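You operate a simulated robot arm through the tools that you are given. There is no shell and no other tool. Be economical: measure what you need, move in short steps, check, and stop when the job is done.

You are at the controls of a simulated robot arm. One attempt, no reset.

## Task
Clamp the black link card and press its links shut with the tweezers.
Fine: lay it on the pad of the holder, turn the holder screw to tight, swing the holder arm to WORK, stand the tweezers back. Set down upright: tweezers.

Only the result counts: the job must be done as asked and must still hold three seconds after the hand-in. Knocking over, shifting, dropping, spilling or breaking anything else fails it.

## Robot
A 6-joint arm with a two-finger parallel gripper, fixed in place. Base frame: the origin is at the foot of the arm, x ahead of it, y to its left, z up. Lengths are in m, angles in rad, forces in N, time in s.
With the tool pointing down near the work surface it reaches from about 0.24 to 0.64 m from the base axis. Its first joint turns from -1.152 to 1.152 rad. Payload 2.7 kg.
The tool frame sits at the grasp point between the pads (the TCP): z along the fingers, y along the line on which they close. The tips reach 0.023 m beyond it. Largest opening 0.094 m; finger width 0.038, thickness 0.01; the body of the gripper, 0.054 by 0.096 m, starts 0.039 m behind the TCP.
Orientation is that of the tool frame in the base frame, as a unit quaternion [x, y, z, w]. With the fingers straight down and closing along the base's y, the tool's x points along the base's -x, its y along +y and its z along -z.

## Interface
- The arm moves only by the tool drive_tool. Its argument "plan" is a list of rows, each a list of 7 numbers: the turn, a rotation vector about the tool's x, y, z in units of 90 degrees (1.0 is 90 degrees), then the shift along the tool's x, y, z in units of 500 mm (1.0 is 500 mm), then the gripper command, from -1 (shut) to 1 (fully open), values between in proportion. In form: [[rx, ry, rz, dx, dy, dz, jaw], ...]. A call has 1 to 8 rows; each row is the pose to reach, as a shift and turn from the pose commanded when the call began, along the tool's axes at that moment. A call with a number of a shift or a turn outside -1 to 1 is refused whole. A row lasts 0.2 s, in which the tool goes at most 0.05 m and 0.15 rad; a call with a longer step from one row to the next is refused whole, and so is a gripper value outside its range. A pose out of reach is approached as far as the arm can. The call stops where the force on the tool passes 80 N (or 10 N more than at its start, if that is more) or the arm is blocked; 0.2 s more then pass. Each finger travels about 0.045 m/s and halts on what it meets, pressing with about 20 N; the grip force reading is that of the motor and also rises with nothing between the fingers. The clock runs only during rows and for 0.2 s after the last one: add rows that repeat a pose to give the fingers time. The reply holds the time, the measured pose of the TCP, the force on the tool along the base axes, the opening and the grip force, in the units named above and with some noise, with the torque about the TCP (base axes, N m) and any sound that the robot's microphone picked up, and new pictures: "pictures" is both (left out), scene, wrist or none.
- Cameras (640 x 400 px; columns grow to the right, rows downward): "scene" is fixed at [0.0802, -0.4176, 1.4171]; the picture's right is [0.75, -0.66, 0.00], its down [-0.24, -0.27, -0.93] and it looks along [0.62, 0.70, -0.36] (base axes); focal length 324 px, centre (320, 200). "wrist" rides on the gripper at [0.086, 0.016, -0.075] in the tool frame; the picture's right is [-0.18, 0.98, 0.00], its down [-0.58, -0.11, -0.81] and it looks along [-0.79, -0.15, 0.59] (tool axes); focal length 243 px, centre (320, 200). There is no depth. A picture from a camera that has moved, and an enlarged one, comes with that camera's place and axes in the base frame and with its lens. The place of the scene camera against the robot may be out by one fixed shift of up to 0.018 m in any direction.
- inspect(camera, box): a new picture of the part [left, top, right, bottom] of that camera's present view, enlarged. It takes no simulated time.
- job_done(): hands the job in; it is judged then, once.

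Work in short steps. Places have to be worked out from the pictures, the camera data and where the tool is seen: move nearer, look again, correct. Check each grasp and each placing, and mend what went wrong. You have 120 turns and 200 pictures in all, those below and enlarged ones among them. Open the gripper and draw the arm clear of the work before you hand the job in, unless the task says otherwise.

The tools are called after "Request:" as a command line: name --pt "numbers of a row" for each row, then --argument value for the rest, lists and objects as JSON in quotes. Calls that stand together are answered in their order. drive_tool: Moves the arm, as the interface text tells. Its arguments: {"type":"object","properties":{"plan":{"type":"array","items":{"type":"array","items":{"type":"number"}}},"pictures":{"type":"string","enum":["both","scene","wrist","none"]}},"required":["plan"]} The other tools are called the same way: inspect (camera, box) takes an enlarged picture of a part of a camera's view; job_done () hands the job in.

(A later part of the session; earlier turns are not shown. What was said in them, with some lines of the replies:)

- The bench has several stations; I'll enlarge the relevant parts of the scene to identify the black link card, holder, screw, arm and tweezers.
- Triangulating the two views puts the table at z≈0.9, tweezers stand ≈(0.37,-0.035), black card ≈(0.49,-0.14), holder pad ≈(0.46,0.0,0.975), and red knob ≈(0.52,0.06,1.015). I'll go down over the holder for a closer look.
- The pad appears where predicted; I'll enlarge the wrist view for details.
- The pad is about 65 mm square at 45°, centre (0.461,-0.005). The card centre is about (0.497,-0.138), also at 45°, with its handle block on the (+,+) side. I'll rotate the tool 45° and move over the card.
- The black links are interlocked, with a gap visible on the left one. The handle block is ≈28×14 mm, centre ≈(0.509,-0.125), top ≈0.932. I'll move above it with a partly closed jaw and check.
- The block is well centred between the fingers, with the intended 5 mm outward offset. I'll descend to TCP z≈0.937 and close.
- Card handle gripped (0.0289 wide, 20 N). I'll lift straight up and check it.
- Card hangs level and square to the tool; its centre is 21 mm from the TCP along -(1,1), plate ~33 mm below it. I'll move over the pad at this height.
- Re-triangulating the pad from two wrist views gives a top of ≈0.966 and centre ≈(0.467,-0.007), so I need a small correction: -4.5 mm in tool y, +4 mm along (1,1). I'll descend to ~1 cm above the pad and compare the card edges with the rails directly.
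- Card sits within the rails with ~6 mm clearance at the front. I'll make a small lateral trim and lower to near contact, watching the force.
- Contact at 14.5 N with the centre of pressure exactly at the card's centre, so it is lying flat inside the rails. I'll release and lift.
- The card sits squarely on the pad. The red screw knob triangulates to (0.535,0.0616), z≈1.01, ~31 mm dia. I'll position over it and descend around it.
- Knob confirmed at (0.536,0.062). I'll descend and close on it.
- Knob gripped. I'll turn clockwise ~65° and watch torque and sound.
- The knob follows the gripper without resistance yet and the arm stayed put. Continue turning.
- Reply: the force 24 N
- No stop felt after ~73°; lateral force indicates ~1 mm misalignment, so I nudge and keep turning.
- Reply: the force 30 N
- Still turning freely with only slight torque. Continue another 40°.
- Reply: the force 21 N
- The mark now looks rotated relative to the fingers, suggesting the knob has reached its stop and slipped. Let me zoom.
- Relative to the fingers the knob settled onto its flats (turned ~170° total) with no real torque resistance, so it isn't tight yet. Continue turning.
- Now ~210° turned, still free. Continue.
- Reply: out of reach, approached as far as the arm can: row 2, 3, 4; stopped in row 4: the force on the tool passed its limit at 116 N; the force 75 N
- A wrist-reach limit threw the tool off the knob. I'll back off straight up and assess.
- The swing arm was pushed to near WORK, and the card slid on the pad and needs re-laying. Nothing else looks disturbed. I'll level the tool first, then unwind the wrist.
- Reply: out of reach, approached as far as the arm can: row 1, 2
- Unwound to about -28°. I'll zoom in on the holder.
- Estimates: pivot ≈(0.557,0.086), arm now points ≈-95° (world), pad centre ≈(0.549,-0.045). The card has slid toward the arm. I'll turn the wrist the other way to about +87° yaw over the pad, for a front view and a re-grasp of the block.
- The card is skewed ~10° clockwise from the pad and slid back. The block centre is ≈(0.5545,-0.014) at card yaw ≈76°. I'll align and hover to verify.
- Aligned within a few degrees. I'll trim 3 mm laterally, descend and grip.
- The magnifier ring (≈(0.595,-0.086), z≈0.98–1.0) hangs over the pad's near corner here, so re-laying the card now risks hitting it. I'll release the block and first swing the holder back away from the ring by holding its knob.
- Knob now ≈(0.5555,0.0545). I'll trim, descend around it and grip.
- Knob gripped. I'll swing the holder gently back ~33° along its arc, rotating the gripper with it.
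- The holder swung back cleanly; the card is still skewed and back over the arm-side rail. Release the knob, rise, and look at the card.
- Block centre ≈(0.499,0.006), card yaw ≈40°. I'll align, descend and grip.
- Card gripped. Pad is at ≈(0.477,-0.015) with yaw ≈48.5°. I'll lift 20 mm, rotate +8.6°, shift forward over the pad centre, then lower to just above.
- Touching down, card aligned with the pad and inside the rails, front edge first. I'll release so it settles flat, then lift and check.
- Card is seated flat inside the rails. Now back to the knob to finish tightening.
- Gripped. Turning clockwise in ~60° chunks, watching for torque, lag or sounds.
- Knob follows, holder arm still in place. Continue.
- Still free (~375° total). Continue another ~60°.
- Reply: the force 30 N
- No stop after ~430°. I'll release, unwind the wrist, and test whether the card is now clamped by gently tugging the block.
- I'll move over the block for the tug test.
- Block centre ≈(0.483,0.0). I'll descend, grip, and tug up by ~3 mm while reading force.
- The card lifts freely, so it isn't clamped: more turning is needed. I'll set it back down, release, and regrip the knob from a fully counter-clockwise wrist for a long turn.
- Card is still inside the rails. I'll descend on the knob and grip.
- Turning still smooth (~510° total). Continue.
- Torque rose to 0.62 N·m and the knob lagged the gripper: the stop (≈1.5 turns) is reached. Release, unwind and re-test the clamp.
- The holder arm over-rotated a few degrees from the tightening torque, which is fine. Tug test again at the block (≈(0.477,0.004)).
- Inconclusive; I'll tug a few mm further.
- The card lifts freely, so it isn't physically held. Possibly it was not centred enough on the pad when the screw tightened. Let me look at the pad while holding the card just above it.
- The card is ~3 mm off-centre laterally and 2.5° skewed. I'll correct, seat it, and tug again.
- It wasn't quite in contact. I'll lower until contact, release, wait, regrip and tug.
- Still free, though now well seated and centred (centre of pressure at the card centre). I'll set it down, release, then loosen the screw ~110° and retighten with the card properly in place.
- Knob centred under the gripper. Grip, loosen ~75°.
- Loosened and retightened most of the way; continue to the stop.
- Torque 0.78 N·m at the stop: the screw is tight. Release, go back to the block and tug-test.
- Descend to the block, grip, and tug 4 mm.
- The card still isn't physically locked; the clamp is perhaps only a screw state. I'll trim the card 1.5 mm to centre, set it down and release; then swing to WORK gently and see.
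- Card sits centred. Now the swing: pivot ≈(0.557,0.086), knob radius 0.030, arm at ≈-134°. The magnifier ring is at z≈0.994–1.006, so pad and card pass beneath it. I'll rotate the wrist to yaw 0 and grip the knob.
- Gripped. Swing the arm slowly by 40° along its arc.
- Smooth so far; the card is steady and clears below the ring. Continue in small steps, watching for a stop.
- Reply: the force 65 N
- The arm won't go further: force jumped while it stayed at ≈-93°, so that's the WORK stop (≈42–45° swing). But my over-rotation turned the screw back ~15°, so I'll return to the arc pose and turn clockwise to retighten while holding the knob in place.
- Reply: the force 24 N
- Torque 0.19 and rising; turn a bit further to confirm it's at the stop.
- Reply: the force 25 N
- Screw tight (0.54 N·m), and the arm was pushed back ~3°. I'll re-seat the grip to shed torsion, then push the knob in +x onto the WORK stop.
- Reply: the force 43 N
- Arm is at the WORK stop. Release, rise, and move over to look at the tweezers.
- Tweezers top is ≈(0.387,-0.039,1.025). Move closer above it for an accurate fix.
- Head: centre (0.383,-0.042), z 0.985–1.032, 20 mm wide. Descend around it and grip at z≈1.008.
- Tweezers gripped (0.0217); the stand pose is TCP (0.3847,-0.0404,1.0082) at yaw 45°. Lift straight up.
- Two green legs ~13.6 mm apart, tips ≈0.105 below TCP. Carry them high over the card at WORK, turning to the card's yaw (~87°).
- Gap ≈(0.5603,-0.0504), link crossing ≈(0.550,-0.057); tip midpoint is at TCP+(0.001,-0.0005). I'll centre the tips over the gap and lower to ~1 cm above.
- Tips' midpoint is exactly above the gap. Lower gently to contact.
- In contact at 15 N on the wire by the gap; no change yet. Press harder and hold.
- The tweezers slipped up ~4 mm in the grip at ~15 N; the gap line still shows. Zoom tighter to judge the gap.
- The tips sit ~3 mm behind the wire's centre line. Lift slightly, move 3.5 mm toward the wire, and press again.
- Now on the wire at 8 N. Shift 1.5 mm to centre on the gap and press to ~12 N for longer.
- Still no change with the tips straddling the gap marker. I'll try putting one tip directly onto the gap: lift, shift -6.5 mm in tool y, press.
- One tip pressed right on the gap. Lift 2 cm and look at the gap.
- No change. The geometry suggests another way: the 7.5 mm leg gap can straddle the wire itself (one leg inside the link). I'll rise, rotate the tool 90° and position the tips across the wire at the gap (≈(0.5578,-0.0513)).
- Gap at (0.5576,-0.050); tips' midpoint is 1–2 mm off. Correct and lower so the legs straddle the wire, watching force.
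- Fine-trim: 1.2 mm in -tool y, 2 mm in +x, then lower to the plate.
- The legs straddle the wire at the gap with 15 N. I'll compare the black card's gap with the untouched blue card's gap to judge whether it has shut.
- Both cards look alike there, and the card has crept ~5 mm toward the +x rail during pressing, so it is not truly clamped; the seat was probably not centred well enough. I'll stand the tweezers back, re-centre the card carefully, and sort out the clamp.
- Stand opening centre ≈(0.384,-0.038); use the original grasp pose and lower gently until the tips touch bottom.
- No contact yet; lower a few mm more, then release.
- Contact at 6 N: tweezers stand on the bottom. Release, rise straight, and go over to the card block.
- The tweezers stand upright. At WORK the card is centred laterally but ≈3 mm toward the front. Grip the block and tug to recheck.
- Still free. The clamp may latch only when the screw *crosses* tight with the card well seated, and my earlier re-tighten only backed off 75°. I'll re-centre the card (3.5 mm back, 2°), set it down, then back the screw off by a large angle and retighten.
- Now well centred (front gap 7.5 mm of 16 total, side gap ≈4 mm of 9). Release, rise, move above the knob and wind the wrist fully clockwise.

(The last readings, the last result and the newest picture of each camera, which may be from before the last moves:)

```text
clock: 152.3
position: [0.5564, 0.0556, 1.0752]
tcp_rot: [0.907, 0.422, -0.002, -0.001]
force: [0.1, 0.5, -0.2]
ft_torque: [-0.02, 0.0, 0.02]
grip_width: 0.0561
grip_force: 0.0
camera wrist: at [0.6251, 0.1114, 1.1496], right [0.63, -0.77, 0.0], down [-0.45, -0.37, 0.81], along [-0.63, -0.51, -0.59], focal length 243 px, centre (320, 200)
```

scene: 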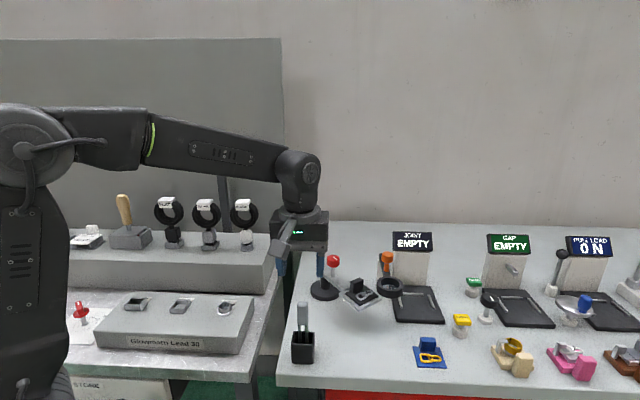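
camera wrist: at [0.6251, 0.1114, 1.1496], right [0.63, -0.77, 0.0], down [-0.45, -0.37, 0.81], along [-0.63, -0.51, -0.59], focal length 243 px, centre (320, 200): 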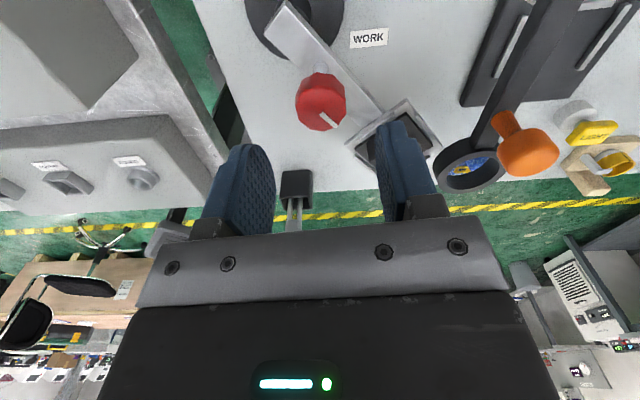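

Knob centred. Grip and loosen ~200° counter-clockwise.

Request:
drive_tool --pt "0 0 0 0 0 0.06 0.2" --pt "0 0 0 0 0 0.123 0.2" --pt "0 0 0 0 0 0.123 -0.2" --pt "0 0 0 0 0 0.123 -0.7" --pt "0 0 0 0 0 0.123 -0.8" --pictures "none"

Request:
drive_tool --pt "0 0 -0.092 0 0 0 -0.8" --pt "0 0 -0.184 0 0 0 -0.8" --pt "0 0 -0.276 0 0 0 -0.8" --pt "0 0 -0.368 0 0 0 -0.8" --pt "0 0 -0.46 0 0 0 -0.8" --pt "0 0 -0.552 0 0 0 -0.8" --pt "0 0 -0.644 0 0 0 -0.8" --pt "0 0 -0.736 0 0 0 -0.8" --pictures "none"

Request:
drive_tool --pt "0 0 -0.092 0 0 0 -0.8" --pt "0 0 -0.184 0 0 0 -0.8" --pt "0 0 -0.276 0 0 0 -0.8" --pt "0 0 -0.368 0 0 0 -0.8" --pt "0 0 -0.46 0 0 0 -0.8" --pt "0 0 -0.552 0 0 0 -0.8" --pt "0 0 -0.644 0 0 0 -0.8" --pt "0 0 -0.736 0 0 0 -0.8" --pictures "none"

Request:
drive_tool --pt "0 0 -0.092 0 0 0 -0.8" --pt "0 0 -0.184 0 0 0 -0.8" --pt "0 0 -0.276 0 0 0 -0.8" --pt "0 0 -0.368 0 0 0 -0.8" --pt "0 0 -0.46 0 0 0 -0.8" --pt "0 0 -0.552 0 0 0 -0.8" --pt "0 0 -0.644 0 0 0 -0.8" --pt "0 0 -0.736 0 0 0 -0.8" --pictures "wrist"

```text
clock: 153.5
position: [0.5559, 0.0559, 1.0125]
tcp_rot: [0.906, 0.423, -0.002, -0.001]
force: [-7.1, 2.4, -2.3]
ft_torque: [0.06, -0.51, 0.1]
grip_width: 0.0313
grip_force: 44.7
```

```text
clock: 155.3
position: [0.5558, 0.0543, 1.0122]
tcp_rot: [0.526, 0.85, -0.001, -0.002]
force: [-7.3, 2.4, -13.6]
ft_torque: [-0.76, -1.07, 0.01]
grip_width: 0.0315
grip_force: 44.6
```

```text
clock: 157.1
position: [0.557, 0.0551, 1.0132]
tcp_rot: [-0.024, 1.0, 0.0, -0.003]
force: [3.6, -7.8, -18.8]
ft_torque: [-0.17, 0.85, -0.01]
grip_width: 0.0314
grip_force: 45.3
```

```text
clock: 158.9
position: [0.5555, 0.054, 1.0123]
tcp_rot: [-0.566, 0.825, 0.001, -0.002]
force: [-6.5, -15.4, -12.3]
ft_torque: [-1.2, 0.04, 0.02]
grip_width: 0.0313
grip_force: 45.4
camera wrist: at [0.5107, -0.0203, 1.0882], right [-0.85, 0.52, 0.0], down [0.31, 0.5, 0.8], along [0.42, 0.69, -0.59], focal length 243 px, centre (320, 200)
```

wrist: 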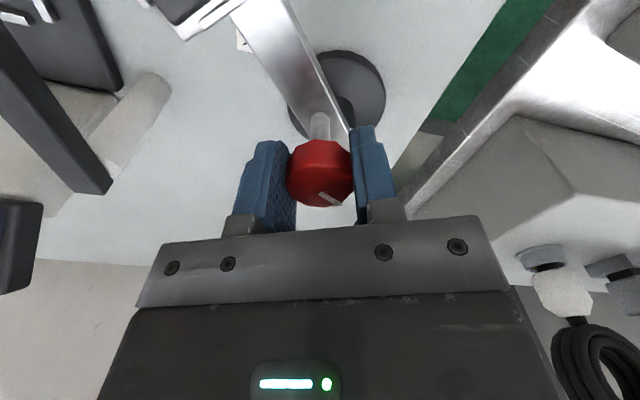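

Loosened ~200°, arm unmoved. Now tighten back clockwise to the stop.

Request:
drive_tool --pt "0 0 0.092 0 0 0 -0.8" --pt "0 0 0.184 0 0 0 -0.8" --pt "0 0 0.276 0 0 0 -0.8" --pt "0 0 0.368 0 0 0 -0.8" --pt "0 0 0.46 0 0 0 -0.8" --pt "0 0 0.552 0 0 0 -0.8" --pt "0 0 0.644 0 0 0 -0.8" --pt "0 0 0.736 0 0 0 -0.8" --pictures "none"

Request:
drive_tool --pt "0 0 0.092 0 0 0 -0.8" --pt "0 0 0.184 0 0 0 -0.8" --pt "0 0 0.276 0 0 0 -0.8" --pt "0 0 0.368 0 0 0 -0.8" --pt "0 0 0.46 0 0 0 -0.8" --pt "0 0 0.552 0 0 0 -0.8" --pt "0 0 0.644 0 0 0 -0.8" --pt "0 0 0.736 0 0 0 -0.8" --pictures "none"

Request:
drive_tool --pt "0 0 0.092 0 0 0 -0.8" --pt "0 0 0.184 0 0 0 -0.8" --pt "0 0 0.276 0 0 0 -0.8" --pt "0 0 0.368 0 0 0 -0.8" --pt "0 0 0.46 0 0 0 -0.8" --pt "0 0 0.552 0 0 0 -0.8" --pt "0 0 0.644 0 0 0 -0.8" --pt "0 0 0.736 0 0 0 -0.8" --pictures "none"

Request:
drive_tool --pt "0 0 0.05 0 0 0 -0.8" --pt "0 0 0.1 0 0 0 -0.8" --pt "0 0 0.13 0 0 0 -0.8" --pt "0 0 0.13 0 0 0 -0.8" --pictures "wrist"

```text
clock: 160.7
position: [0.5559, 0.0545, 1.0128]
tcp_rot: [-0.021, 1.0, 0.0, -0.003]
force: [-7.5, -17.5, -13.7]
ft_torque: [0.29, 0.19, -0.01]
grip_width: 0.0316
grip_force: 45.1
```

```text
clock: 162.5
position: [0.5558, 0.0556, 1.0131]
tcp_rot: [0.529, 0.849, -0.001, -0.003]
force: [-8.0, -14.0, -13.3]
ft_torque: [1.14, 0.09, -0.02]
grip_width: 0.0313
grip_force: 45.0
```

```text
clock: 164.3
position: [0.5562, 0.0557, 1.0123]
tcp_rot: [0.907, 0.422, -0.002, -0.001]
force: [-4.5, -10.4, -14.0]
ft_torque: [0.48, -0.95, 0.21]
grip_width: 0.0312
grip_force: 45.1
```

```text
clock: 165.3
position: [0.5551, 0.0565, 1.0131]
tcp_rot: [0.944, 0.329, -0.004, -0.002]
force: [-19.1, 0.8, -4.9]
ft_torque: [-0.67, 0.3, 0.44]
grip_width: 0.0318
grip_force: 44.6
camera wrist: at [0.6341, 0.0976, 1.0878], right [0.47, -0.88, 0.0], down [-0.52, -0.28, 0.81], along [-0.72, -0.38, -0.59], focal length 243 px, centre (320, 200)
```

wrist: 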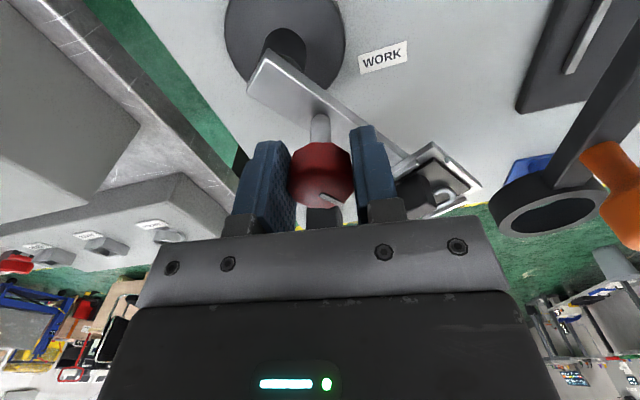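

Tight again (0.44 N·m). Re-seat grip, push the arm onto the WORK stop, release, and unwind.

Request:
drive_tool --pt "0 0 0 0 0 0 -0.2" --pt "0 0 0 0 0 0 -0.2" --pt "0 0 0 0 0 0 -0.8" --pt "0 0 0 0.003 0.0024 0 -0.8" --pt "0 0 0 0.006 0.005 0 -0.8" --pt "0 0 0 0.0075 0.006 0 -0.8" --pt "0 0 0 0.0075 0.006 0 -0.8" --pictures "none"

Request:
drive_tool --pt "0 0 0 0 0 0 -0.2" --pt "0 0 0 0 0 0 0.1" --pt "0 0 0 0 0 0 0.2" --pt "0 0 0 0 0 -0.06 0.2" --pt "0 0 0 0 0 -0.125 0.2" --pictures "none"

Request:
drive_tool --pt "0 0 -0.095 0 0 0 0.2" --pt "0 0 -0.19 0 0 0 0.2" --pt "0 0 -0.285 0 0 0 0.2" --pt "0 0 -0.38 0 0 0 0.2" --pt "0 0 -0.475 0 0 0 0.2" --pt "0 0 -0.57 0 0 0 0.2" --pt "0 0 -0.665 0 0 0 0.2" --pt "0 0 -0.76 0 0 0 0.2" --pictures "none"

Request:
drive_tool --pt "0 0 -0.095 0 0 0 0.2" --pt "0 0 -0.19 0 0 0 0.2" --pt "0 0 -0.285 0 0 0 0.2" --pt "0 0 -0.38 0 0 0 0.2" --pt "0 0 -0.475 0 0 0 0.2" --pt "0 0 -0.57 0 0 0 0.2" --pt "0 0 -0.665 0 0 0 0.2" --pt "0 0 -0.76 0 0 0 0.2" --pictures "none"

Request:
drive_tool --pt "0 0 -0.095 0 0 0 0.2" --pt "0 0 -0.19 0 0 0 0.2" --pt "0 0 -0.285 0 0 0 0.2" --pt "0 0 -0.38 0 0 0 0.2" --pt "0 0 -0.475 0 0 0 0.2" --pt "0 0 -0.57 0 0 0 0.2" --pt "0 0 -0.665 0 0 0 0.2" --pt "0 0 -0.76 0 0 0 0.2" --pictures "none"

Request:
drive_tool --pt "0 0 -0.09 0.03 0 0 0.2" --pt "0 0 -0.18 0.06 0 0 0.2" --pt "0 0 -0.23 0.06 0 0 0.2" --pt "0 0 -0.23 0.06 0 0 0.2" --pictures "wrist"

```text
clock: 166.9
position: [0.5588, 0.0574, 1.0138]
tcp_rot: [0.944, 0.329, -0.004, -0.003]
force: [-26.8, 13.7, 9.0]
ft_torque: [0.14, -0.55, 0.34]
grip_width: 0.0316
grip_force: 45.3
```

```text
clock: 168.1
position: [0.5608, 0.0576, 1.0735]
tcp_rot: [0.944, 0.329, -0.002, 0.0]
force: [0.1, -0.2, 0.2]
ft_torque: [-0.01, 0.01, 0.01]
grip_width: 0.0565
grip_force: 0.1
```

```text
clock: 169.9
position: [0.5595, 0.0553, 1.0761]
tcp_rot: [0.596, 0.803, -0.001, -0.002]
force: [-0.5, 0.9, -0.2]
ft_torque: [-0.01, -0.04, 0.0]
grip_width: 0.0564
grip_force: 0.0
```

```text
clock: 171.7
position: [0.5618, 0.0572, 1.0752]
tcp_rot: [0.04, 0.999, 0.0, -0.002]
force: [-0.1, 0.5, 0.4]
ft_torque: [0.02, 0.0, 0.05]
grip_width: 0.0563
grip_force: 0.0
```

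```text
clock: 173.5
position: [0.5612, 0.0552, 1.0755]
tcp_rot: [-0.527, 0.85, 0.002, -0.002]
force: [0.8, 0.6, 0.1]
ft_torque: [-0.02, 0.01, 0.01]
grip_width: 0.0565
grip_force: 0.0
```

```text
clock: 174.5
position: [0.5488, 0.0287, 1.076]
tcp_rot: [-0.672, 0.74, 0.002, -0.001]
force: [0.4, -0.8, 0.0]
ft_torque: [0.03, 0.0, 0.01]
grip_width: 0.0564
grip_force: 0.0
camera wrist: at [0.5243, -0.0556, 1.1511], right [-0.96, 0.28, 0.0], down [0.17, 0.57, 0.81], along [0.22, 0.77, -0.59], focal length 243 px, centre (320, 200)
```

wrist: 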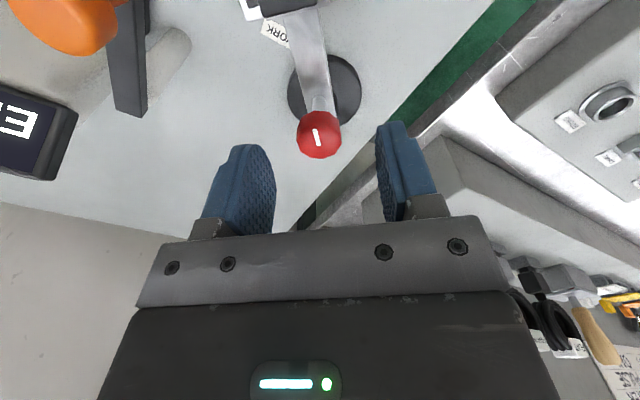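

Move back over the block, grip and tug 4 mm.

Request:
drive_tool --pt "0 0 0 0.05 -0.004 0 0.2" --pt "0 0 0 0.0976 -0.0086 0 0.2" --pt "0 0 0 0.0976 -0.0086 0.07 0.2" --pt "0 0 0 0.0976 -0.0086 0.141 0.2" --pt "0 0 0 0.0976 -0.0086 0.141 -0.2" --pt "0 0 0 0.0976 -0.0086 0.141 -0.7" --pt "0 0 0 0.0976 -0.0086 0.141 -0.7" --pictures "none"

Request:
drive_tool --pt "0 0 0 0 0 -0.004 -0.7" --pt "0 0 0 0 0 -0.008 -0.7" --pictures "none"

Request:
inspect --camera "scene" --box '[300, 240, 420, 320]'

```text
clock: 176.1
position: [0.5488, -0.0213, 1.0061]
tcp_rot: [-0.672, 0.74, 0.002, -0.002]
force: [0.1, 0.8, -0.4]
ft_torque: [0.01, 0.0, -0.04]
grip_width: 0.0288
grip_force: 19.8
```

```text
clock: 176.7
position: [0.5481, -0.0208, 1.0101]
tcp_rot: [-0.671, 0.741, 0.001, -0.001]
force: [0.8, 0.0, -0.5]
ft_torque: [-0.04, -0.03, 0.01]
grip_width: 0.0287
grip_force: 19.9
```

```text
5.00 times, centred on (360, 280) of scene
camera zoom: at [0.0802, -0.4176, 1.4171], right [0.75, -0.66, 0.0], down [-0.24, -0.27, -0.93], along [0.62, 0.7, -0.36], focal length 1618 px, centre (120, -200)
```

zoom: 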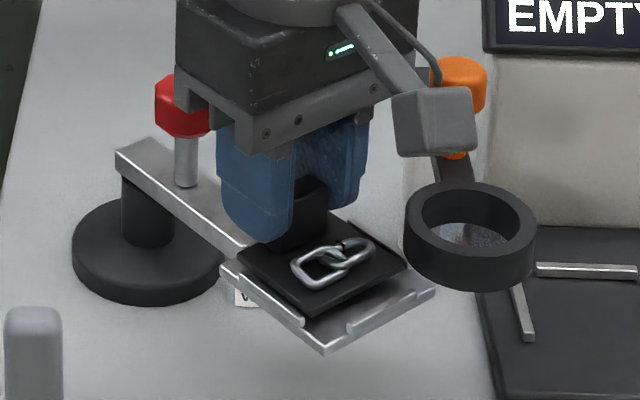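

The card still lifts with zero resistance even well-seated and tight, so the clamp evidently isn't a physical lock. I'll re-centre for the arm's current angle (+3 mm in x, +2°), lower, and check before release.

Request:
drive_tool --pt "0 0 -0.025 -0.0006 -0.006 0 -0.7" --pt "0 0 -0.025 -0.0006 -0.006 0.005 -0.7" --pt "0 0 -0.025 -0.0006 -0.006 0.0095 -0.7" --pt "0 0 -0.025 -0.0006 -0.006 0.0095 -0.7" --pictures "none"

Request:
inspect --camera "wrist" --box '[200, 0, 440, 190]'

```text
clock: 177.7
position: [0.5508, -0.0199, 1.0054]
tcp_rot: [-0.686, 0.728, 0.0, 0.0]
force: [-1.3, 2.6, 10.4]
ft_torque: [-0.18, 0.04, 0.02]
grip_width: 0.0288
grip_force: 19.9
```

```text
2.11 times, centred on (320, 95) of wrist
camera zoom: at [0.53, -0.1053, 1.0809], right [-0.97, 0.24, 0.0], down [0.14, 0.57, 0.81], along [0.19, 0.78, -0.59], focal length 511 px, centre (320, 421)
```

zoom: 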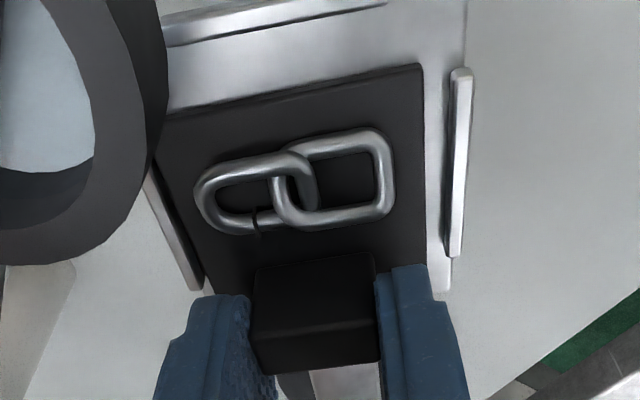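

Nearly centred; nudge 2 mm toward the front and 0.8 mm right, set down and release, then rise.

Request:
drive_tool --pt "0 0 0 0 0 -0.005 -0.7" --pt "0 0 0 0.004 0.0016 -0.005 -0.7" --pt "0 0 0 0.004 0.0016 0 -0.7" --pt "0 0 0 0.004 0.0016 0.0 -0.3" --pt "0 0 0 0.004 0.0016 0.0 0.1" --pt "0 0 0 0.004 0.0016 0.0 0.2" --pt "0 0 0 0.004 0.0016 -0.07 0.2" --pt "0 0 0 0.004 0.0016 -0.16 0.2" --pictures "none"

Request:
inspect --camera "wrist" --box '[240, 0, 400, 120]'

```text
clock: 179.5
position: [0.5486, -0.0241, 1.0863]
tcp_rot: [-0.685, 0.728, 0.002, -0.001]
force: [0.7, 1.0, -1.2]
ft_torque: [0.02, 0.01, 0.02]
grip_width: 0.0565
grip_force: 0.0
```

```text
3.33 times, centred on (320, 60) of wrist
camera zoom: at [0.5285, -0.11, 1.1612], right [-0.97, 0.24, 0.0], down [0.15, 0.57, 0.81], along [0.19, 0.78, -0.59], focal length 809 px, centre (320, 667)
```

zoom: 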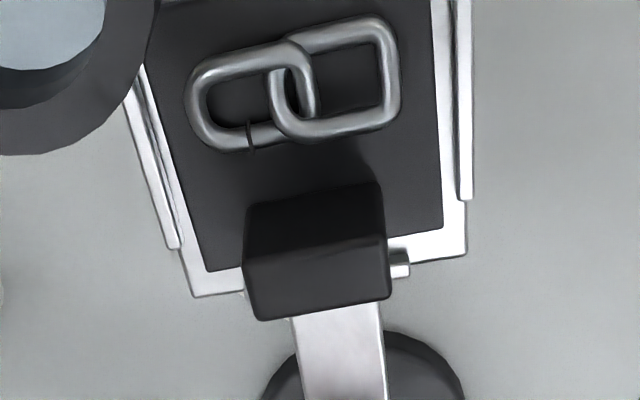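

Card nicely seated; gap at ≈(0.5574,-0.0465). Fetch the tweezers again.

Request:
drive_tool --pt "0 0 0.077 0.008 0.05 -0.06 0.2" --pt "0 0 0.154 0.016 0.1 -0.06 0.2" --pt "0 0 0.231 0.025 0.16 -0.06 0.2" --pt "0 0 0.307 0.033 0.215 -0.06 0.2" --pt "0 0 0.384 0.041 0.27 -0.06 0.2" --pt "0 0 0.461 0.05 0.325 -0.06 0.2" --pt "0 0 0.461 0.05 0.325 -0.06 0.2" --pictures "none"

Request:
inspect --camera "wrist" --box '[220, 0, 420, 160]'

```text
clock: 181.1
position: [0.3856, -0.0386, 1.1144]
tcp_rot: [-0.381, 0.924, 0.0, -0.002]
force: [0.4, 0.7, -0.7]
ft_torque: [0.02, 0.02, 0.02]
grip_width: 0.0566
grip_force: 0.0
```

```text
2.50 times, centred on (320, 80) of wrist
camera zoom: at [0.3134, -0.0883, 1.1911], right [-0.56, 0.83, 0.0], down [0.49, 0.33, 0.8], along [0.66, 0.45, -0.59], focal length 606 px, centre (320, 500)
```

zoom: 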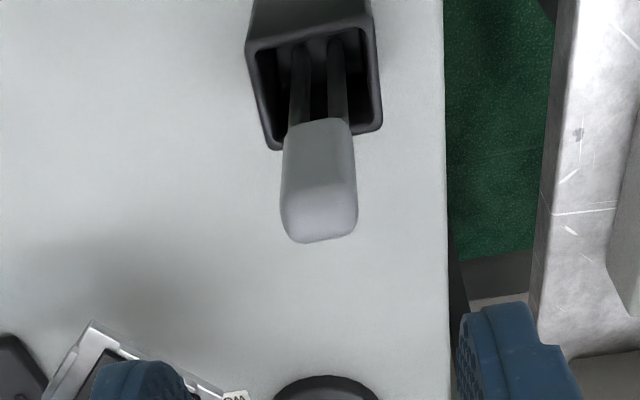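

Same pose as before. Descend, grip, lift.

Request:
drive_tool --pt "0 0 0 0.003 0 0.08 0.2" --pt "0 0 0 0.003 0 0.15 0.2" --pt "0 0 0 0.003 0 0.212 0.2" --pt "0 0 0 0.003 0 0.212 -0.1" --pt "0 0 0 0.003 0 0.212 -0.5" --pt "0 0 0 0.003 0 0.212 -1" --pt "0 0 0 0.003 0 0.212 -1" --pictures "none"

Request:
drive_tool --pt "0 0 0 0 0 -0.05 -1" --pt "0 0 0 0 0 -0.12 -1" --pt "0 0 0 0 0 -0.2 -1" --pt "0 0 0 0 0 -0.28 -1" --pt "0 0 0 0 0 -0.28 -1" --pictures "none"

Request:
drive_tool --pt "0 0 0.083 -0.05 -0.034 0 -1" --pt "0 0 0.167 -0.1 -0.068 0 -1" --pt "0 0 0.25 -0.14 -0.1 0 -1" --pt "0 0 0.333 -0.18 -0.134 0 -1" --pt "0 0 0.417 -0.21 -0.19 0 -1" --pt "0 0 0.5 -0.234 -0.256 0 -1" --pt "0 0 0.53 -0.234 -0.256 0.05 -1" --pt "0 0 0.53 -0.234 -0.256 0.08 -1" --pictures "none"

Request:
inspect --camera "wrist" --box '[260, 20, 380, 120]'

```text
clock: 182.7
position: [0.3835, -0.0403, 1.0108]
tcp_rot: [-0.382, 0.924, 0.001, -0.002]
force: [0.5, 0.7, -0.2]
ft_torque: [0.01, -0.01, -0.01]
grip_width: 0.0218
grip_force: 20.0
```

```text
clock: 183.9
position: [0.3854, -0.038, 1.1515]
tcp_rot: [-0.382, 0.924, 0.001, -0.003]
force: [-0.4, 0.0, -0.2]
ft_torque: [0.01, 0.01, 0.02]
grip_width: 0.0218
grip_force: 20.5
```

```text
clock: 185.7
position: [0.5586, -0.0457, 1.1082]
tcp_rot: [0.023, 1.0, 0.0, -0.002]
force: [-0.1, -0.4, -0.9]
ft_torque: [0.0, -0.03, -0.03]
grip_width: 0.0218
grip_force: 20.1
```

```text
4.00 times, centred on (320, 70) of wrist
camera zoom: at [0.4739, -0.0255, 1.1843], right [0.23, 0.97, 0.0], down [0.58, -0.14, 0.8], along [0.78, -0.19, -0.59], focal length 970 px, centre (320, 720)
```

zoom: 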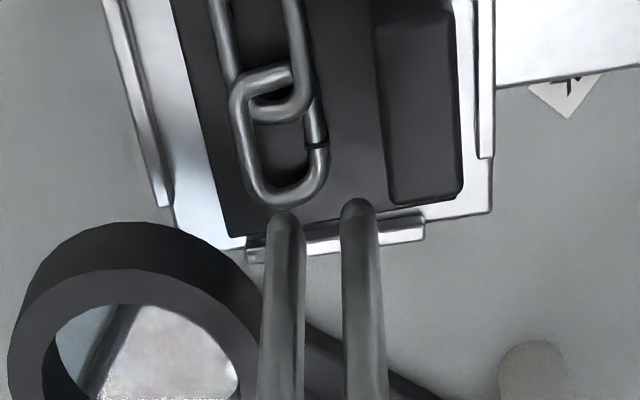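

Tips are nearly over the gap, oriented to straddle the wire. Trim ~1 mm and lower with the legs either side of the wire.

Request:
drive_tool --pt "0 0 0 0.002 -0.0016 0 -1" --pt "0 0 0 0.002 -0.0016 0.02 -1" --pt "0 0 0 0.002 -0.0016 0.034 -1" --pt "0 0 0 0.002 -0.0016 0.042 -1" --pt "0 0 0 0.002 -0.0016 0.048 -1" --pt "0 0 0 0.002 -0.0016 0.048 -1" --pictures "none"

Request:
inspect --camera "wrist" --box '[280, 20, 360, 90]'

```text
clock: 187.1
position: [0.557, -0.047, 1.0849]
tcp_rot: [0.023, 1.0, 0.0, -0.001]
force: [-1.7, 0.6, 8.7]
ft_torque: [0.08, 0.14, -0.01]
grip_width: 0.0219
grip_force: 19.5
```

```text
5.71 times, centred on (320, 55) of wrist
camera zoom: at [0.4718, -0.0267, 1.1613], right [0.23, 0.97, 0.0], down [0.58, -0.14, 0.81], along [0.78, -0.19, -0.59], focal length 1386 px, centre (320, 1029)
```

zoom: 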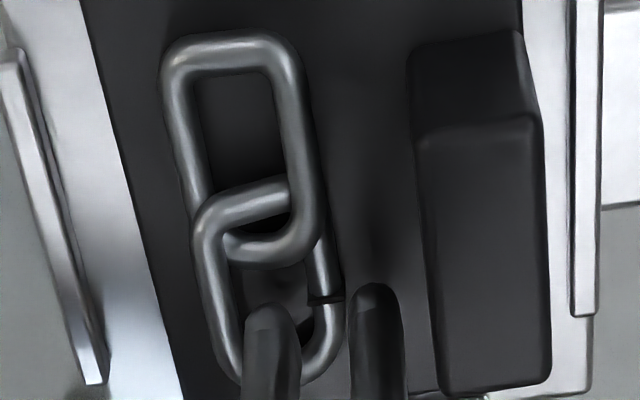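

In contact at ~9 N, straddling the gap exactly. Hold the press ~1.6 s, then look closely at the gap.

Request:
drive_tool --pt "0 0 0 0 0 0.001 -1" --pt "0 0 0 0 0 0.002 -1" --pt "0 0 0 0 0 0.002 -1" --pt "0 0 0 0 0 0.002 -1" --pt "0 0 0 0 0 0.002 -1" --pt "0 0 0 0 0 0.002 -1" --pt "0 0 0 0 0 0.002 -1" --pt "0 0 0 0 0 0.002 -1" --pictures "none"

Request:
inspect --camera "wrist" --box '[305, 55, 345, 85]'

```text
clock: 188.9
position: [0.5556, -0.0471, 1.0841]
tcp_rot: [0.024, 1.0, 0.0, -0.002]
force: [-0.3, 0.5, 15.1]
ft_torque: [0.04, -0.05, 0.0]
grip_width: 0.0218
grip_force: 20.2
```

```text
13.33 times, centred on (325, 70) of wrist
camera zoom: at [0.4719, -0.0272, 1.1595], right [0.23, 0.97, 0.0], down [0.58, -0.14, 0.8], along [0.78, -0.19, -0.59], focal length 3235 px, centre (253, 1933)
```

zoom: 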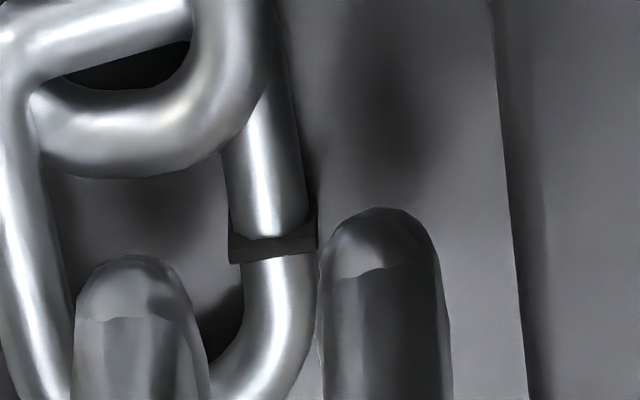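

The legs are fully down straddling the wire, but ~3 mm past the gap plate. Lift slightly, shift 3 mm back to centre exactly on the gap, press and hold.

Request:
drive_tool --pt "0 0 0 0 0 -0.01 -1" --pt "0 0 0 0.006 0 -0.01 -1" --pt "0 0 0 0.006 0 -0.003 -1" --pt "0 0 0 0.006 0 0 -1" --pt "0 0 0 0.006 0 0.002 -1" --pt "0 0 0 0.006 0 0.002 -1" --pt "0 0 0 0.006 0 0.002 -1" --pt "0 0 0 0.006 0 0.002 -1" --pictures "none"

Request:
drive_tool --pt "0 0 0 0 0 0 -1" --pt "0 0 0 0 0 0 -1" --pt "0 0 0 0 0 0 -1" --pt "0 0 0 0 0 0 -1" --pt "0 0 0 0 0 0 -1" --pt "0 0 0 0 0 0 -1" --pictures "none"

Request:
inspect --camera "wrist" --box '[305, 55, 345, 85]'

```text
clock: 190.7
position: [0.5536, -0.0474, 1.0841]
tcp_rot: [0.023, 1.0, 0.0, -0.001]
force: [0.8, 0.1, 14.3]
ft_torque: [-0.01, -0.1, 0.05]
grip_width: 0.0217
grip_force: 19.6
```

```text
clock: 192.1
position: [0.5531, -0.047, 1.0834]
tcp_rot: [0.025, 1.0, 0.0, -0.001]
force: [-0.2, -1.0, 14.6]
ft_torque: [-0.05, -0.05, -0.03]
grip_width: 0.0216
grip_force: 20.0
```

```text
13.33 times, centred on (325, 70) of wrist
camera zoom: at [0.4688, -0.0269, 1.1586], right [0.23, 0.97, 0.0], down [0.58, -0.14, 0.8], along [0.78, -0.19, -0.59], focal length 3235 px, centre (253, 1933)
```

zoom: 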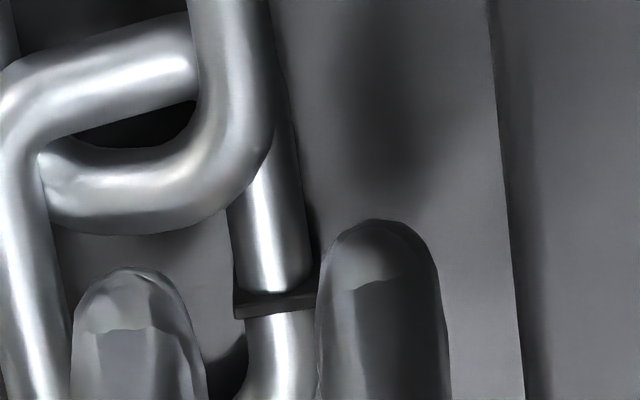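

The tips now straddle the gap plate exactly, pressed at ~14 N for ~2.5 s. I've covered the gap from all sensible approaches; lift and return the tweezers to the stand.

Request:
drive_tool --pt "0 0 0 0 0 -0.05 -1" --pt "0 0 0 0 0 -0.132 -1" --pt "0 0 -0.09 0.055 0 -0.132 -1" --pt "0 0 -0.18 0.11 0 -0.132 -1" --pt "0 0 -0.27 0.165 0 -0.132 -1" --pt "0 0 -0.36 0.22 0 -0.132 -1" --pt "0 0 -0.45 0.28 -0.001 -0.132 -1" --pt "0 0 -0.531 0.337 -0.0016 -0.132 -1" --pictures "scene"

Request:
inspect --camera "scene" --box '[340, 270, 400, 310]'

Request:
inspect --camera "wrist" --box '[250, 0, 400, 120]'

```text
clock: 193.9
position: [0.3864, -0.0391, 1.149]
tcp_rot: [-0.385, 0.923, 0.001, -0.002]
force: [-0.3, -0.3, -0.7]
ft_torque: [-0.01, 0.01, 0.02]
grip_width: 0.0218
grip_force: 19.5
```

scene: 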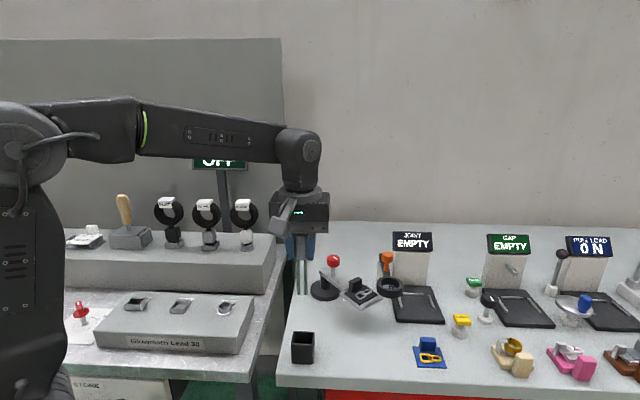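

```text
10.00 times, centred on (370, 290) of scene
camera zoom: at [0.0802, -0.4176, 1.4171], right [0.75, -0.66, 0.0], down [-0.24, -0.27, -0.93], along [0.62, 0.7, -0.36], focal length 3236 px, centre (-180, -700)
```

zoom: 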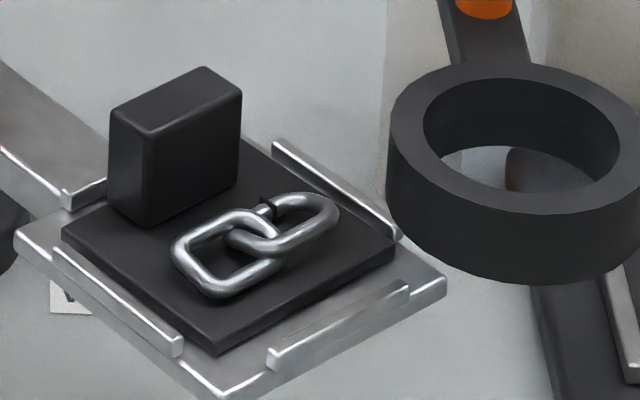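

```text
3.33 times, centred on (325, 60) of wrist
camera zoom: at [0.3148, -0.0886, 1.2244], right [-0.57, 0.82, 0.0], down [0.49, 0.34, 0.8], along [0.66, 0.46, -0.59], focal length 809 px, centre (303, 667)
```

zoom: 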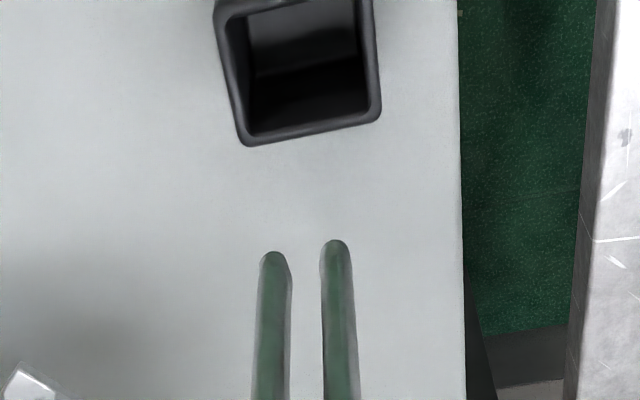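

Aligned over the stand. Lower in, slowing near the bottom.

Request:
drive_tool --pt "0 0 0 0.002 0 0.09 -1" --pt "0 0 0 0.002 0 0.18 -1" --pt "0 0 0 0.002 0 0.26 -1" --pt "0 0 0 0.002 0 0.284 -1" --pt "0 0 0 0.002 0 0.29 -1" --pt "0 0 0 0.002 0 0.296 -1" --pt "0 0 0 0.002 0 0.296 -1" --pictures "none"

```text
clock: 195.5
position: [0.3865, -0.0399, 1.0011]
tcp_rot: [-0.383, 0.924, 0.0, -0.001]
force: [2.2, 0.7, 14.5]
ft_torque: [0.07, -0.23, -0.02]
grip_width: 0.0221
grip_force: 20.4
```

Seated (14.5 N on the bottom). Release, rise, and go to the knob to re-check tight and WORK stop.

Request:
drive_tool --pt "0 0 0 0 0 -0.004 -0.4" --pt "0 0 0 0 0 -0.004 0.0" --pt "0 0 0 0 0 -0.004 0.2" --pt "0 0 0 0 0 -0.07 0.2" --pt "0 0 0 0 0 -0.15 0.2" --pt "0 0 0 0 0 -0.23 0.2" --pictures "none"

Request:
drive_tool --pt "0 0 0 -0.08 -0.02 0 0.2" --pt "0 0 0 -0.16 -0.044 0 0.2" --pt "0 0 0 -0.24 -0.066 0 0.2" --pt "0 0 0 -0.32 -0.088 0 0.2" --pt "0 0 0 -0.375 -0.104 0 0.2" --pt "0 0 0 -0.375 -0.104 0.08 0.2" --pt "0 0 0 -0.375 -0.104 0.08 0.2" --pictures "both"

```text
clock: 196.9
position: [0.3848, -0.039, 1.1175]
tcp_rot: [-0.383, 0.924, 0.002, -0.002]
force: [-0.1, -0.4, -0.5]
ft_torque: [0.04, 0.01, 0.05]
grip_width: 0.0563
grip_force: 0.1
```

```text
clock: 198.5
position: [0.5539, 0.0561, 1.0736]
tcp_rot: [-0.384, 0.923, 0.001, -0.003]
force: [0.2, -0.6, -0.3]
ft_torque: [0.02, 0.0, 0.03]
grip_width: 0.0567
grip_force: 0.0
camera wrist: at [0.4817, 0.0053, 1.1497], right [-0.57, 0.82, 0.0], down [0.49, 0.34, 0.8], along [0.66, 0.46, -0.59], focal length 243 px, centre (320, 200)
```

scene: 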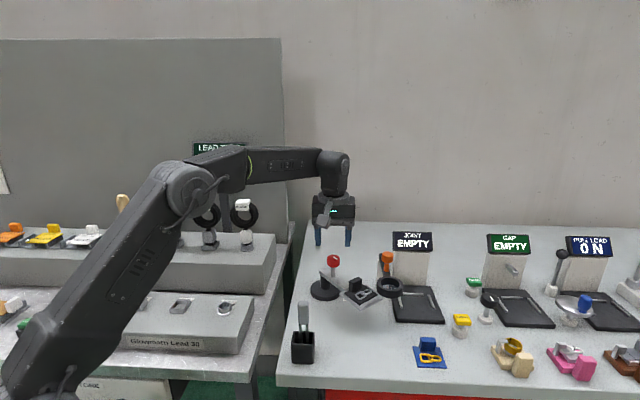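
wrist: 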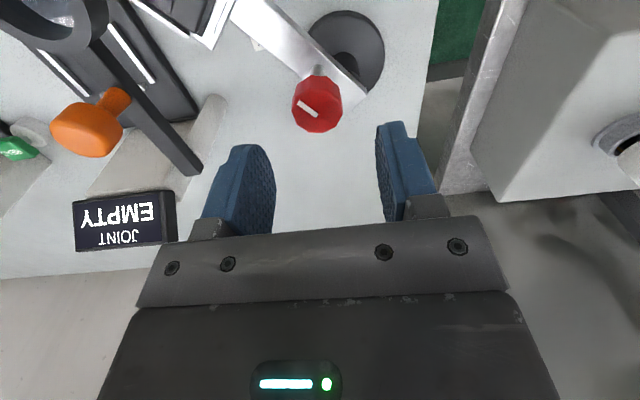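

Grip the knob, confirm tight with a small clockwise turn, then push onto the WORK stop.

Request:
drive_tool --pt "0 0 0 0 0 0.06 0.2" --pt "0 0 0 0 0 0.122 0.2" --pt "0 0 0 0 0 0.122 -0.2" --pt "0 0 0 0 0 0.122 -0.7" --pt "0 0 0 0 0 0.122 -0.8" --pt "0 0 0.06 -0.001 -0.001 0.122 -0.8" --pt "0 0 0.12 -0.002 -0.002 0.122 -0.8" --pt "0 0 0.12 -0.002 -0.002 0.122 -0.8" --pictures "none"

Request:
drive_tool --pt "0 0 0 0 0 0 -0.2" --pt "0 0 0 0 0 0 -0.2" --pt "0 0 0 0 0 0 -0.8" --pt "0 0 0 -0.004 -0.003 0 -0.8" --pt "0 0 0 -0.008 -0.006 0 -0.8" --pt "0 0 0 -0.01 -0.0075 0 -0.8" --pt "0 0 0 -0.01 -0.0075 0 -0.8" --pictures "none"

Request:
inspect --camera "scene" --box '[300, 240, 420, 320]'

```text
clock: 200.3
position: [0.5533, 0.0561, 1.0155]
tcp_rot: [-0.295, 0.956, 0.002, -0.004]
force: [-14.9, -6.9, 5.2]
ft_torque: [-0.8, 0.47, 0.31]
grip_width: 0.0319
grip_force: 45.0
```

```text
clock: 201.9
position: [0.5591, 0.0555, 1.0133]
tcp_rot: [-0.296, 0.955, 0.001, -0.003]
force: [-25.0, 10.2, 8.1]
ft_torque: [-0.08, -0.27, 0.13]
grip_width: 0.0314
grip_force: 44.3
```

```text
5.00 times, centred on (360, 280) of scene
camera zoom: at [0.0793, -0.4173, 1.4173], right [0.75, -0.66, 0.0], down [-0.24, -0.27, -0.93], along [0.62, 0.7, -0.36], focal length 1618 px, centre (120, -200)
```

zoom: 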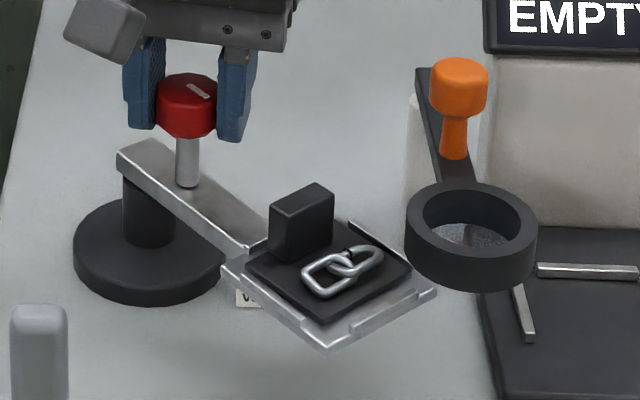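

Screw tight (torque 0.31 rising), arm at the WORK stop, card inside the rails. Release, rise and retreat clear.

Request:
drive_tool --pt "0 0 0 0 0 0 -0.2" --pt "0 0 0 0 0 0 0.2" --pt "0 0 0 0 0 -0.08 0.3" --pt "0 0 0 0 0 -0.17 0.3" --pt "0 0 0 0.05 0 -0.26 0.5" --pt "0 0 0 0.14 0 -0.3 0.8" --pt "0 0 0 0.23 0 -0.33 1" --pt "0 0 0 0.25 0 -0.35 1" --pictures "scene"

Request:
inspect --camera "scene" --box '[280, 240, 430, 370]'

```text
refused: row 5 steps farther than a row can; nothing moved
```

```text
3.08 times, centred on (355, 305) of scene
camera zoom: at [0.0793, -0.4173, 1.4173], right [0.75, -0.66, 0.0], down [-0.24, -0.27, -0.93], along [0.62, 0.7, -0.36], focal length 996 px, centre (212, -123)
```

zoom: 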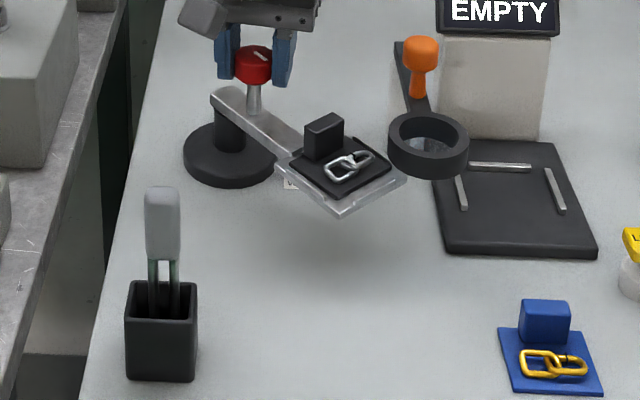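

One row was too long, so nothing moved; the tweezers stand upright. Retreat with shorter steps.

Request:
drive_tool --pt "0 0 0 0 0 0 -0.2" --pt "0 0 0 0 0 0 0.2" --pt "0 0 0 0 0 -0.08 0.3" --pt "0 0 0 0 0 -0.16 0.3" --pt "0 0 0 0.04 0 -0.24 0.5" --pt "0 0 0 0.11 0 -0.29 0.8" --pt "0 0 0 0.18 0 -0.34 1" --pt "0 0 0 0.24 0 -0.38 1" --pictures "scene"

Request:
inspect --camera "scene" --box '[340, 270, 400, 310]'

```text
clock: 203.7
position: [0.4607, -0.0125, 1.2046]
tcp_rot: [-0.295, 0.956, 0.001, -0.002]
force: [-0.2, -0.1, -0.6]
ft_torque: [0.02, -0.03, -0.06]
grip_width: 0.0939
grip_force: 0.1
```

scene: 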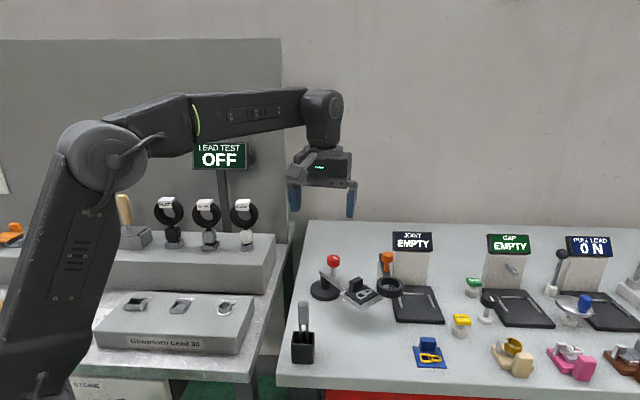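

```text
10.00 times, centred on (370, 290) of scene
camera zoom: at [0.0802, -0.4176, 1.4171], right [0.75, -0.66, 0.0], down [-0.24, -0.27, -0.93], along [0.62, 0.7, -0.36], focal length 3236 px, centre (-180, -700)
```

zoom: 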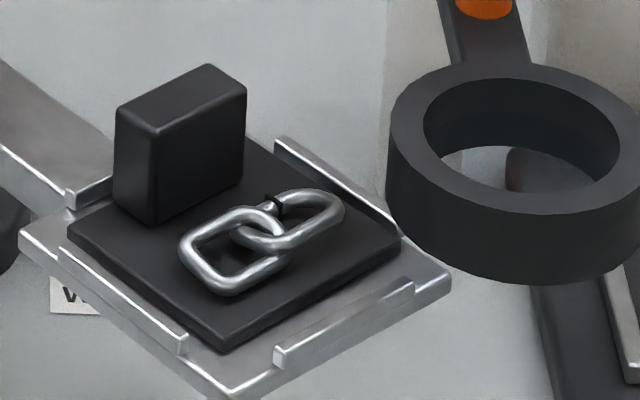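

The card lies inside the rails, the screw is on its tight stop, the holder arm is at its WORK stop, and the tweezers stand upright in their stand. The gripper is open and clear. The gap looks the same after pressing, so I can't confirm the links closed, but I've used the reasonable approaches and am handing in.

Request:
job_done

```text
The job is handed in.
```

I handed the job in, but I can't confirm two parts of it: that the links are shut, and that the card is really clamped.

- **Links:** I pressed the tweezers on the gap at about 15 N from several positions. The black gap mark looked the same afterwards.
- **Clamp:** the screw is turned clockwise to its stop, about 1.5 turns, and I took that to be tight. Each time I tugged the card after tightening, it still lifted freely. It may be resting on the pad rather than held.
- **Card:** the black card lies flat on the holder pad inside the rails.
- **Holder arm:** it is swung to a hard stop beside the WORK label. I took that stop to be WORK.
- **Tweezers:** they stand upright in their stand.
- **Mishap:** while first tightening the screw, the wrist hit its reach limit and the tool was thrown off the knob. That swung the holder arm and slid the card, so I laid the card again. I saw nothing else on the bench disturbed.

The gripper is open and the arm is clear of the work.
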